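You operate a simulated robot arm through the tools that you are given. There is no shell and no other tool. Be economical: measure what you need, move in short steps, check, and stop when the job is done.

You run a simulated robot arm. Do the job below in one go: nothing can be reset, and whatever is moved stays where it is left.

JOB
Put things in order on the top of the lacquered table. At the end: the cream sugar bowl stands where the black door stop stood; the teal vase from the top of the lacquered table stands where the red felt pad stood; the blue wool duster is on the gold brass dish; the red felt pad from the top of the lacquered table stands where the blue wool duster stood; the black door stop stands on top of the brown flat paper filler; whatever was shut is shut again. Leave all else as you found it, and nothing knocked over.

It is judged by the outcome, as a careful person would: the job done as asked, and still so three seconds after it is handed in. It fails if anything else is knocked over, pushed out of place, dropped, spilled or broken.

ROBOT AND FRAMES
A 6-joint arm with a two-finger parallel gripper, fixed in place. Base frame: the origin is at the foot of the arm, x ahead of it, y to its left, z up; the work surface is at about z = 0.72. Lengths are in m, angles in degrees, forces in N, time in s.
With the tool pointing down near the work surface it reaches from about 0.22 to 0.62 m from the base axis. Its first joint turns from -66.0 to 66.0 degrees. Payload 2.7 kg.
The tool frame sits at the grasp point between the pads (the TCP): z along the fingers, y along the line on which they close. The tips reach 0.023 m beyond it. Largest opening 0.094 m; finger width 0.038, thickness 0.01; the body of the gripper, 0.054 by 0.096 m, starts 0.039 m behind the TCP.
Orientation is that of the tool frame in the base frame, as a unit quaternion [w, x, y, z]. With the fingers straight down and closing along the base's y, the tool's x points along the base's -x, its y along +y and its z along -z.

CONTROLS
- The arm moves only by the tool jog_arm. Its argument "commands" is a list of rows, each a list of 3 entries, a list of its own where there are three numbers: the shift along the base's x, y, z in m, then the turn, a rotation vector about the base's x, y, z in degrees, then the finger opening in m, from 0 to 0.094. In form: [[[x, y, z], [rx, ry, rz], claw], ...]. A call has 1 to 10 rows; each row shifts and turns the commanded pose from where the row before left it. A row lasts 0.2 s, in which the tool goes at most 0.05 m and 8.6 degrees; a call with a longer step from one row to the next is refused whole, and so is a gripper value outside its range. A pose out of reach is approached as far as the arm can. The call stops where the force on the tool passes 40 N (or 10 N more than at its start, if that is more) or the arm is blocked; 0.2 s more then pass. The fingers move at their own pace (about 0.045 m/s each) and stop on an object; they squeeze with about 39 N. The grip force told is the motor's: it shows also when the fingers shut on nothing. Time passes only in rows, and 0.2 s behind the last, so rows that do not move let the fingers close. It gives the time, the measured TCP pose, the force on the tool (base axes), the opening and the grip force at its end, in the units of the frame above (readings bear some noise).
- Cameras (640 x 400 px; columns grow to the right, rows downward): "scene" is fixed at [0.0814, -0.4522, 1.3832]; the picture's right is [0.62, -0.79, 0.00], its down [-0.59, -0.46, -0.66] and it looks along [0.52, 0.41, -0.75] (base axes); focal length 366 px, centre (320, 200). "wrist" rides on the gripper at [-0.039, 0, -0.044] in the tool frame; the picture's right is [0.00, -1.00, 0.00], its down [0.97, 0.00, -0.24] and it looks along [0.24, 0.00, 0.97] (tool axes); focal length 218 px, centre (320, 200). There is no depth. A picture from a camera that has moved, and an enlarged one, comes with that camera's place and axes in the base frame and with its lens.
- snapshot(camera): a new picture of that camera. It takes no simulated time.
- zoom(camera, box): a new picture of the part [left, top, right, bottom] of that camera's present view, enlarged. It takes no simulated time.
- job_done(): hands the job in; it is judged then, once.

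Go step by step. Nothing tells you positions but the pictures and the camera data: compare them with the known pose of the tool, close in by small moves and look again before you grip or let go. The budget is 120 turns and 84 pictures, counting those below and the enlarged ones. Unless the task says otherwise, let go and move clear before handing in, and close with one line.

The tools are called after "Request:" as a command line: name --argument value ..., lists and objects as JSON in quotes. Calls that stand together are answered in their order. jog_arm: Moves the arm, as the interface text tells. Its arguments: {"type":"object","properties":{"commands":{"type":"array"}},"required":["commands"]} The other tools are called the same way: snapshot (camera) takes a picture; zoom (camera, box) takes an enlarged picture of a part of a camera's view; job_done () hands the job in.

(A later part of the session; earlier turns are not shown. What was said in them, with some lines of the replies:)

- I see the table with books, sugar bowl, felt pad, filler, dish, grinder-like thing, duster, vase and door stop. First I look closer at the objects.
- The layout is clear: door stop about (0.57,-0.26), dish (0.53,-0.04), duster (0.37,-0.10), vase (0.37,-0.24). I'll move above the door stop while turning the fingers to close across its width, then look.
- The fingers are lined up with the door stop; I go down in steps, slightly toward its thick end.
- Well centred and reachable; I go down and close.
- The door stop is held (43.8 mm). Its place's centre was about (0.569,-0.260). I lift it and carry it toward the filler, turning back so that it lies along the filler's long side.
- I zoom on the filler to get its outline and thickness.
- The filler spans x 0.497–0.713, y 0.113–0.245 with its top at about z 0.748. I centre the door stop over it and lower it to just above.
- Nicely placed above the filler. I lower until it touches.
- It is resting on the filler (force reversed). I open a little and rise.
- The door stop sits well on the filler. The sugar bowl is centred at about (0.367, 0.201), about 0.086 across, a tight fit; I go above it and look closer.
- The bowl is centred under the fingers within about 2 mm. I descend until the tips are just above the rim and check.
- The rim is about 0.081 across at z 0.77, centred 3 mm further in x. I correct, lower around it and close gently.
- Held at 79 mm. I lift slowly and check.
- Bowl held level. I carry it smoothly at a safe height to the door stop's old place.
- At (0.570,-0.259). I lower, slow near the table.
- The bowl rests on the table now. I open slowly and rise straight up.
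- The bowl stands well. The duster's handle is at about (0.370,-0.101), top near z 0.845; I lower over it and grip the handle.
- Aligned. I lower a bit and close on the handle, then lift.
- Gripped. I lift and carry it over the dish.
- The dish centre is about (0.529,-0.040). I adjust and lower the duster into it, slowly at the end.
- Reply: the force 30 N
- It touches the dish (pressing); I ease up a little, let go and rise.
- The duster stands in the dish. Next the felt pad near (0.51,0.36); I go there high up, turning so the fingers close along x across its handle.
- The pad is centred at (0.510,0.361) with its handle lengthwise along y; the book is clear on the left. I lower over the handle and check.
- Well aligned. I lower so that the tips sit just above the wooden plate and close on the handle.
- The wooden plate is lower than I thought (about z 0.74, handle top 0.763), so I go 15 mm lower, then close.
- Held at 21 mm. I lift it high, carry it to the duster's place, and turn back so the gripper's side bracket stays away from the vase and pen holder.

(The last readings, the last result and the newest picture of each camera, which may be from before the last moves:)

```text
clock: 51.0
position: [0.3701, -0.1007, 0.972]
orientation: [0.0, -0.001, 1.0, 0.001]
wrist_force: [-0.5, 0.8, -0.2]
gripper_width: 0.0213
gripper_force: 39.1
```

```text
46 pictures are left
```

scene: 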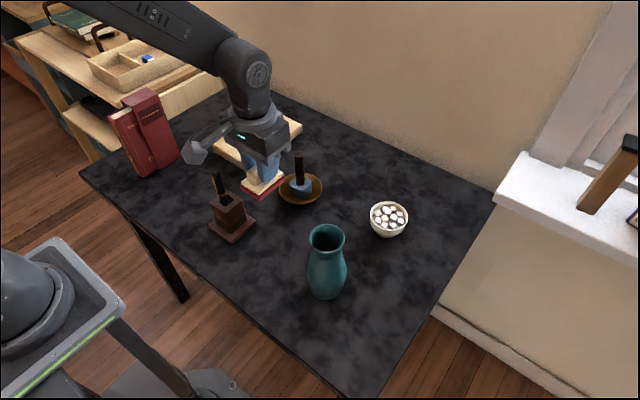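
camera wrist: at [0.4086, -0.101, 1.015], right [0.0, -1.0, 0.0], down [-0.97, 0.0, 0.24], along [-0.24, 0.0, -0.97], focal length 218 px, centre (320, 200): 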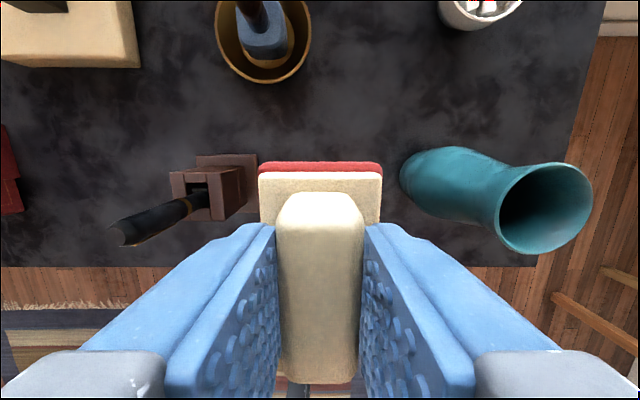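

Clear on both sides. I lower the pad.

Request:
jog_arm --commands '[[[0, 0.0005, -0.04], [0, 0, 0], 0.01], [[0, 0, -0.045], [0, 0, 0], 0.01], [[0, 0, -0.045], [0, 0, 0], 0.01], [[0, 0, -0.04], [0, 0, 0], 0.01], [[0, 0, -0.02], [0, 0, 0], 0.01], [[0, 0, -0.009], [0, 0, 0], 0.01], [[0, 0, -0.003], [0, 0, 0], 0.01], [[0, 0, -0.002], [0, 0, 0], 0.01], [[0, 0, 0], [0, 0, 0], 0.01]]'

```text
clock: 53.0
position: [0.3715, -0.0995, 0.7672]
orientation: [0.0, 0.001, 1.0, 0.0]
wrist_force: [-4.9, 1.8, 23.7]
gripper_width: 0.0211
gripper_force: 39.1
```

Contact with the table. I ease up slightly, open and rise.

Request:
jog_arm --commands '[[[0, 0, 0.001], [0, 0, 0], 0.01], [[0, 0, 0], [0, 0, 0], 0.03], [[0, 0, 0], [0, 0, 0], 0.05], [[0, 0, 0], [0, 0, 0], 0.05], [[0, 0, 0.03], [0, 0, 0], 0.05], [[0, 0, 0.045], [0, 0, 0], 0.06], [[0, 0, 0.045], [0, 0, 0], 0.06], [[0, 0, 0.045], [0, 0, 0], 0.06], [[0, 0, 0.04], [0, 0, 0], 0.06], [[0, 0, 0], [0, 0, 0], 0.06]]'

Request:
snapshot --camera "wrist"

Request:
zoom --camera "scene" --box '[200, 150, 400, 310]'

```text
clock: 55.2
position: [0.3702, -0.1008, 0.9732]
orientation: [0.0, 0.0, 1.0, 0.0]
wrist_force: [-0.4, -1.1, 0.2]
gripper_width: 0.0602
gripper_force: 0.2
```

```text
45 pictures are left
camera wrist: at [0.4081, -0.1002, 1.0168], right [0.0, -1.0, 0.0], down [-0.97, 0.0, 0.24], along [-0.24, 0.0, -0.97], focal length 218 px, centre (320, 200)
```

wrist: 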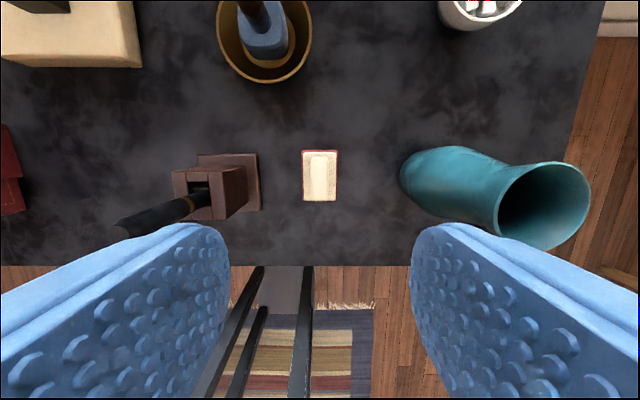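

```text
2.50 times, centred on (300, 230) of scene
camera zoom: at [0.0814, -0.4522, 1.3832], right [0.62, -0.79, 0.0], down [-0.59, -0.46, -0.66], along [0.52, 0.41, -0.75], focal length 916 px, centre (370, 125)
```

zoom: 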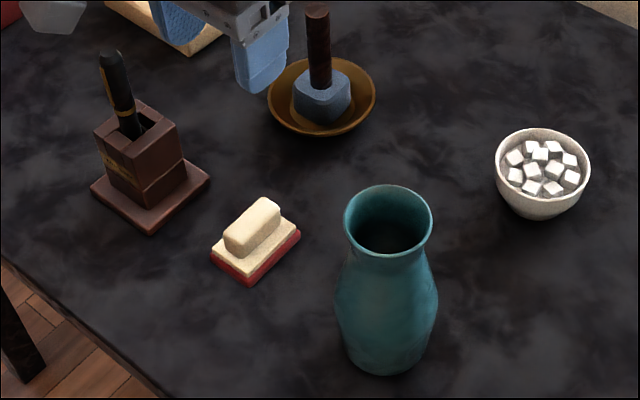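

The pad stands in the duster's place. The vase is at about (0.372,-0.238), rim at z 0.881; I go above it.

Request:
jog_arm --commands '[[[0.001, -0.035, 0], [0, 0, 0], 0.094], [[0.001, -0.035, 0], [0, 0, 0], 0.094], [[0, -0.035, 0], [0, 0, 0], 0.094], [[0, -0.032, -0.01], [0, 0, 0], 0.094], [[0, 0, -0.03], [0, 0, 0], 0.094], [[0, 0, 0], [0, 0, 0], 0.094]]'

Request:
snapshot --camera "wrist"

Request:
zoom --camera "scene" --box '[240, 170, 400, 310]'

```text
clock: 56.6
position: [0.3731, -0.2378, 0.9329]
orientation: [0.0, 0.0, 1.0, -0.001]
wrist_force: [0.3, 0.4, 0.2]
gripper_width: 0.0938
gripper_force: 0.2
```

```text
43 pictures are left
camera wrist: at [0.4115, -0.2379, 0.9761], right [0.0, -1.0, 0.0], down [-0.97, 0.0, 0.24], along [-0.24, 0.0, -0.97], focal length 218 px, centre (320, 200)
```

wrist: 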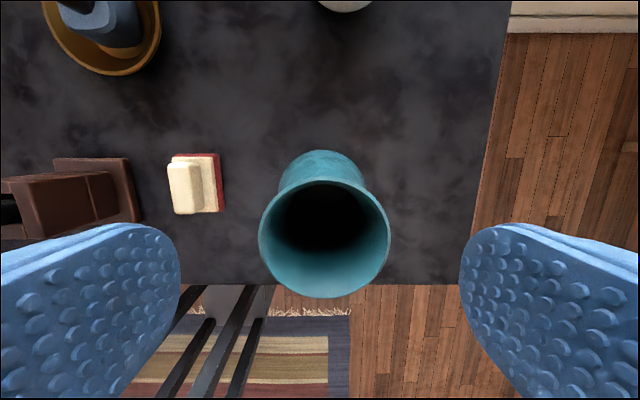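

```text
2.86 times, centred on (320, 240) of scene
camera zoom: at [0.0814, -0.4523, 1.3832], right [0.62, -0.79, 0.0], down [-0.59, -0.46, -0.66], along [0.52, 0.41, -0.75], focal length 1047 px, centre (320, 86)
```

zoom: 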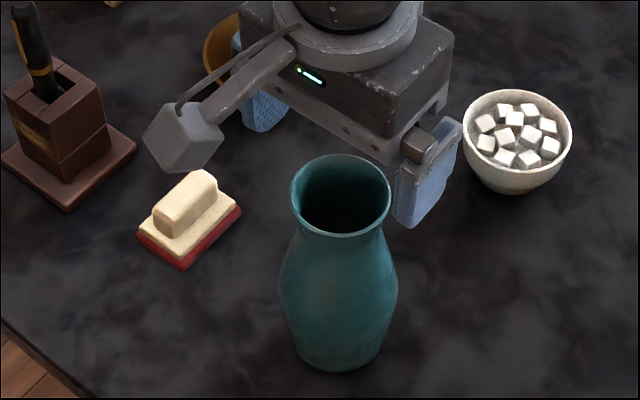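

Aligned to within a couple of mm. I lower around the neck and close gradually.

Request:
jog_arm --commands '[[[-0.002, -0.0015, -0.02], [0, 0, 0], 0.094], [[0, 0, -0.03], [0, 0, 0], 0.094], [[0, 0, -0.03], [0, 0, 0], 0.094], [[0, 0, 0], [0, 0, 0], 0.085], [[0, 0, 0], [0, 0, 0], 0.075], [[0, 0, 0], [0, 0, 0], 0.066], [[0, 0, 0], [0, 0, 0], 0.06], [[0, 0, 0], [0, 0, 0], 0.055], [[0, 0, 0], [0, 0, 0], 0.045], [[0, 0, 0], [0, 0, 0], 0.04]]'

Request:
zoom --camera "scene" --box '[240, 170, 400, 310]'

```text
clock: 58.8
position: [0.3706, -0.24, 0.8535]
orientation: [0.0, 0.0, 1.0, -0.001]
wrist_force: [0.0, -0.7, -0.2]
gripper_width: 0.0622
gripper_force: 39.4
```

```text
2.86 times, centred on (320, 240) of scene
camera zoom: at [0.0814, -0.4523, 1.3832], right [0.62, -0.79, 0.0], down [-0.59, -0.46, -0.66], along [0.52, 0.41, -0.75], focal length 1047 px, centre (320, 86)
```

zoom: 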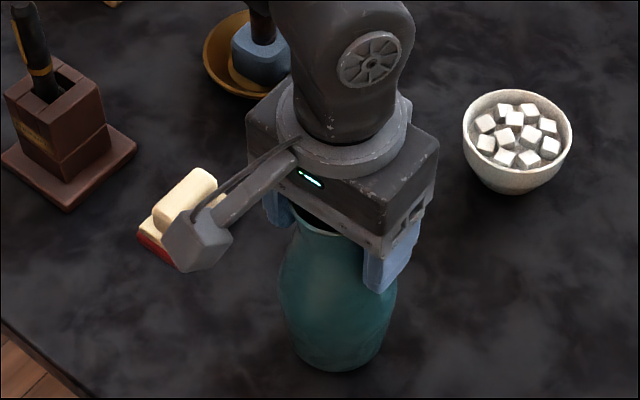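

Held at 62 mm. I lift slowly and check.

Request:
jog_arm --commands '[[[0, 0, 0.005], [0, 0, 0], 0.04], [[0, 0, 0.015], [0, 0, 0], 0.04], [[0, 0, 0.025], [0, 0, 0], 0.04], [[0, 0, 0.03], [0, 0, 0], 0.04], [[0, 0, 0.03], [0, 0, 0], 0.04], [[0, 0, 0.03], [0, 0, 0], 0.04], [[0, 0, 0.025], [0, 0, 0], 0.04], [[0, 0, 0], [0, 0, 0], 0.04]]'

Request:
snapshot --camera "scene"

```text
clock: 60.6
position: [0.3715, -0.2378, 1.0131]
orientation: [0.0, 0.0, 1.0, 0.0]
wrist_force: [-0.4, 0.6, -4.2]
gripper_width: 0.0624
gripper_force: 39.0
```

```text
40 pictures are left
```

scene: 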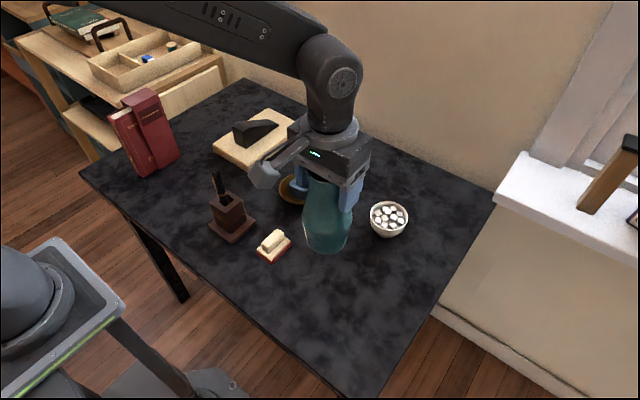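

Vase hangs straight. I carry it around, at height, to above the felt pad's old place, turning gradually by 90°.

Request:
jog_arm --commands '[[[0.0139, 0.015, 0], [0, 0, 4.5], 0.04], [[0.0139, 0.025, 0], [0, 0, 4.5], 0.04], [[0.0139, 0.03, 0], [0, 0, 4.5], 0.04], [[0.0139, 0.03, 0], [0, 0, 4.5], 0.04], [[0.0139, 0.03, 0], [0, 0, 4.5], 0.04], [[0.0139, 0.03, 0], [0, 0, 4.5], 0.04], [[0.0139, 0.03, 0], [0, 0, 4.5], 0.04], [[0.0139, 0.03, 0], [0, 0, 4.5], 0.04], [[0.0139, 0.03, 0], [0, 0, 4.5], 0.04], [[0.0139, 0.03, 0], [0, 0, 4.5], 0.04]]'

Request:
jog_arm --commands '[[[0, 0.03, 0], [0, 0, 4.5], 0.04], [[0, 0.035, 0], [0, 0, 4.5], 0.04], [[0, 0.035, 0], [0, 0, 4.5], 0.04], [[0, 0.035, 0], [0, 0, 4.5], 0.04], [[0, 0.035, 0], [0, 0, 4.5], 0.04], [[0, 0.035, 0], [0, 0, 4.5], 0.04], [[0, 0.035, 0], [0, 0, 4.5], 0.04], [[0, 0.035, 0], [0, 0, 4.5], 0.04], [[0, 0.03, 0], [0, 0, 4.5], 0.04], [[0, 0.0145, 0], [0, 0, 4.5], 0.04]]'

Request:
jog_arm --commands '[[[0, 0, 0], [0, 0, 0], 0.04]]'

Request:
snapshot --camera "scene"

Request:
snapshot --camera "wrist"

```text
clock: 62.8
position: [0.5097, 0.0406, 1.0124]
orientation: [0.0, -0.384, 0.923, -0.001]
wrist_force: [0.7, 0.0, -3.4]
gripper_width: 0.0626
gripper_force: 39.1
```

```text
clock: 65.0
position: [0.5091, 0.3626, 1.0119]
orientation: [0.0, 0.708, -0.707, 0.001]
wrist_force: [0.3, 0.0, -3.8]
gripper_width: 0.0623
gripper_force: 38.7
```

```text
clock: 65.4
position: [0.51, 0.3605, 1.012]
orientation: [-0.001, 0.708, -0.706, 0.0]
wrist_force: [-0.9, -0.5, -3.8]
gripper_width: 0.0622
gripper_force: 38.9
```

```text
39 pictures are left
```

scene: 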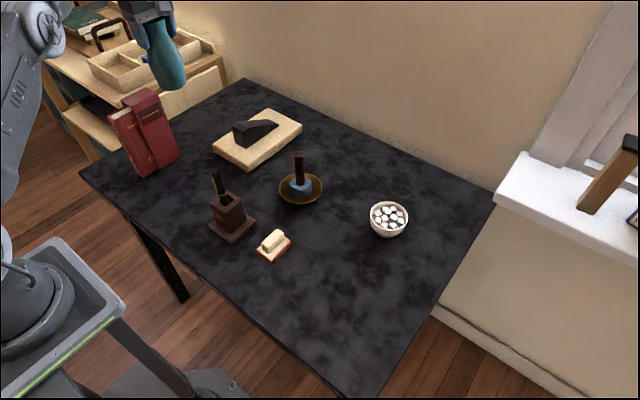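

```text
38 pictures are left
camera wrist: at [0.5088, 0.4, 1.0557], right [1.0, 0.0, 0.0], down [0.0, -0.97, 0.24], along [0.0, -0.24, -0.97], focal length 218 px, centre (320, 200)
```

wrist: 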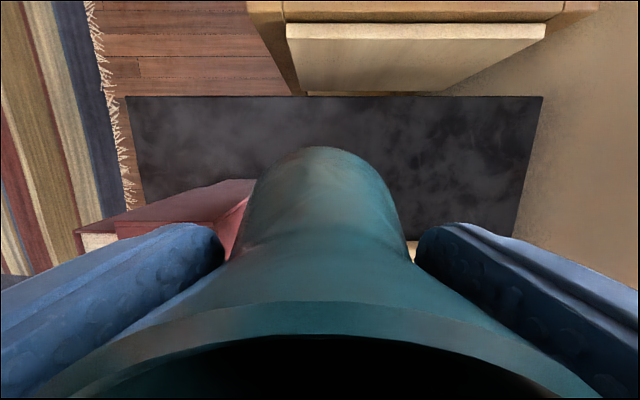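

Position is right. I lower, with a check midway.

Request:
jog_arm --commands '[[[0, 0.001, -0.02], [0, 0, 0], 0.04], [[0, 0, -0.03], [0, 0, 0], 0.04], [[0, 0, -0.03], [0, 0, 0], 0.04], [[0, 0, -0.03], [0, 0, 0], 0.04], [[0, 0, -0.025], [0, 0, 0], 0.04], [[0, 0, -0.01], [0, 0, 0], 0.04], [[0, 0, 0], [0, 0, 0], 0.04]]'

Request:
zoom --camera "scene" --box '[120, 30, 260, 160]'

```text
clock: 67.0
position: [0.5093, 0.3616, 0.8678]
orientation: [0.0, -0.707, 0.707, 0.0]
wrist_force: [0.2, 0.9, -3.4]
gripper_width: 0.0626
gripper_force: 38.5
```

```text
3.08 times, centred on (190, 95) of scene
camera zoom: at [0.0815, -0.4522, 1.3832], right [0.62, -0.79, 0.0], down [-0.59, -0.46, -0.66], along [0.52, 0.41, -0.75], focal length 1127 px, centre (720, 523)
```

zoom: 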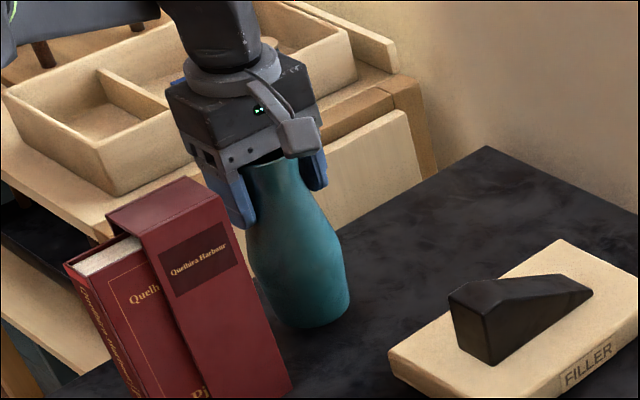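

Request:
jog_arm --commands '[[[0, 0, -0.007], [0, 0, 0], 0.04], [[0, 0, -0.004], [0, 0, 0], 0.04], [[0, 0, -0.002], [0, 0, 0], 0.04], [[0, 0, 0], [0, 0, 0], 0.04]]'

Request:
jog_arm --commands '[[[0, 0, -0.0012], [0, 0, 0], 0.04], [[0, 0, 0], [0, 0, 0], 0.04]]'

```text
clock: 68.0
position: [0.5096, 0.3613, 0.8542]
orientation: [0.0, 0.707, -0.707, -0.001]
wrist_force: [0.4, -0.6, -3.7]
gripper_width: 0.0625
gripper_force: 39.0
```

```text
clock: 68.6
position: [0.5094, 0.3613, 0.8543]
orientation: [0.0, -0.707, 0.707, 0.0]
wrist_force: [0.1, -0.1, -3.8]
gripper_width: 0.062
gripper_force: 38.9
```

Request:
jog_arm --commands '[[[0, 0, -0.0012], [0, 0, 0], 0.04], [[0, 0, 0], [0, 0, 0], 0.04]]'

```text
clock: 69.2
position: [0.5104, 0.3627, 0.8531]
orientation: [0.0, -0.707, 0.707, 0.0]
wrist_force: [-2.2, -1.2, 4.9]
gripper_width: 0.062
gripper_force: 39.3
```

The vase rests on the table. I open evenly (to 0.085) and rise straight up.

Request:
jog_arm --commands '[[[0, 0, 0], [0, 0, 0], 0.066], [[0, 0, 0], [0, 0, 0], 0.074], [[0, 0, 0], [0, 0, 0], 0.085], [[0, 0, 0], [0, 0, 0], 0.085], [[0, 0, 0.02], [0, 0, 0], 0.085], [[0, 0, 0.03], [0, 0, 0], 0.085], [[0, 0, 0.04], [0, 0, 0], 0.085], [[0, 0, 0.04], [0, 0, 0], 0.085], [[0, -0.03, 0.02], [0, 0, 0], 0.085], [[0, -0.045, 0], [0, 0, 0], 0.085]]'

Request:
jog_arm --commands '[[[0, -0.045, 0], [0, 0, 0], 0.085], [[0, -0.045, 0], [0, 0, 0], 0.085], [[-0.02, -0.045, 0], [0, 0, 0], 0.085], [[-0.02, -0.045, 0], [0, 0, 0], 0.085], [[-0.02, -0.04, 0], [0, 0, 0], 0.085], [[0, 0, 0], [0, 0, 0], 0.085]]'

Request:
snapshot --camera "scene"

Request:
snapshot --camera "wrist"

```text
clock: 71.4
position: [0.5103, 0.288, 1.0022]
orientation: [0.0, 0.707, -0.707, 0.0]
wrist_force: [1.1, -0.1, 0.0]
gripper_width: 0.0849
gripper_force: 0.1
```

```text
clock: 72.8
position: [0.4517, 0.0667, 1.0022]
orientation: [0.0, 0.708, -0.706, 0.0]
wrist_force: [-0.1, 0.1, -0.2]
gripper_width: 0.085
gripper_force: 0.0
```

```text
36 pictures are left
```

scene: 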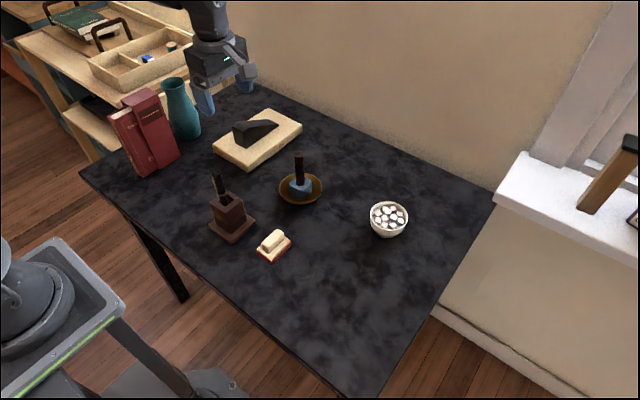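

```text
35 pictures are left
camera wrist: at [0.4501, 0.1046, 1.0465], right [1.0, 0.0, 0.0], down [0.0, -0.97, 0.24], along [0.0, -0.24, -0.97], focal length 218 px, centre (320, 200)
```

wrist: 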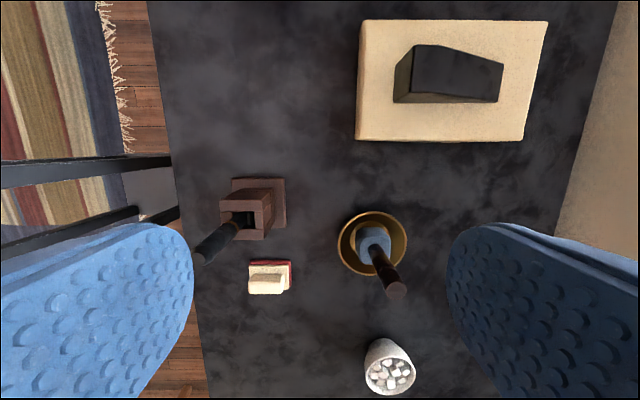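

Everything stands where the job asks, nothing else has moved, nothing was opened, and the arm is clear. I hand it in.

Request:
job_done

```text
The job is handed in.
```

The table is set as you asked, and I've handed the job in. The sugar bowl is where the door stop was, the vase is where the felt pad was, the duster is standing in the brass dish, the felt pad is where the duster was, and the door stop is on the paper filler. The felt pad sits a quarter turn from the way it faced before. Nothing was opened, spilled or knocked over.
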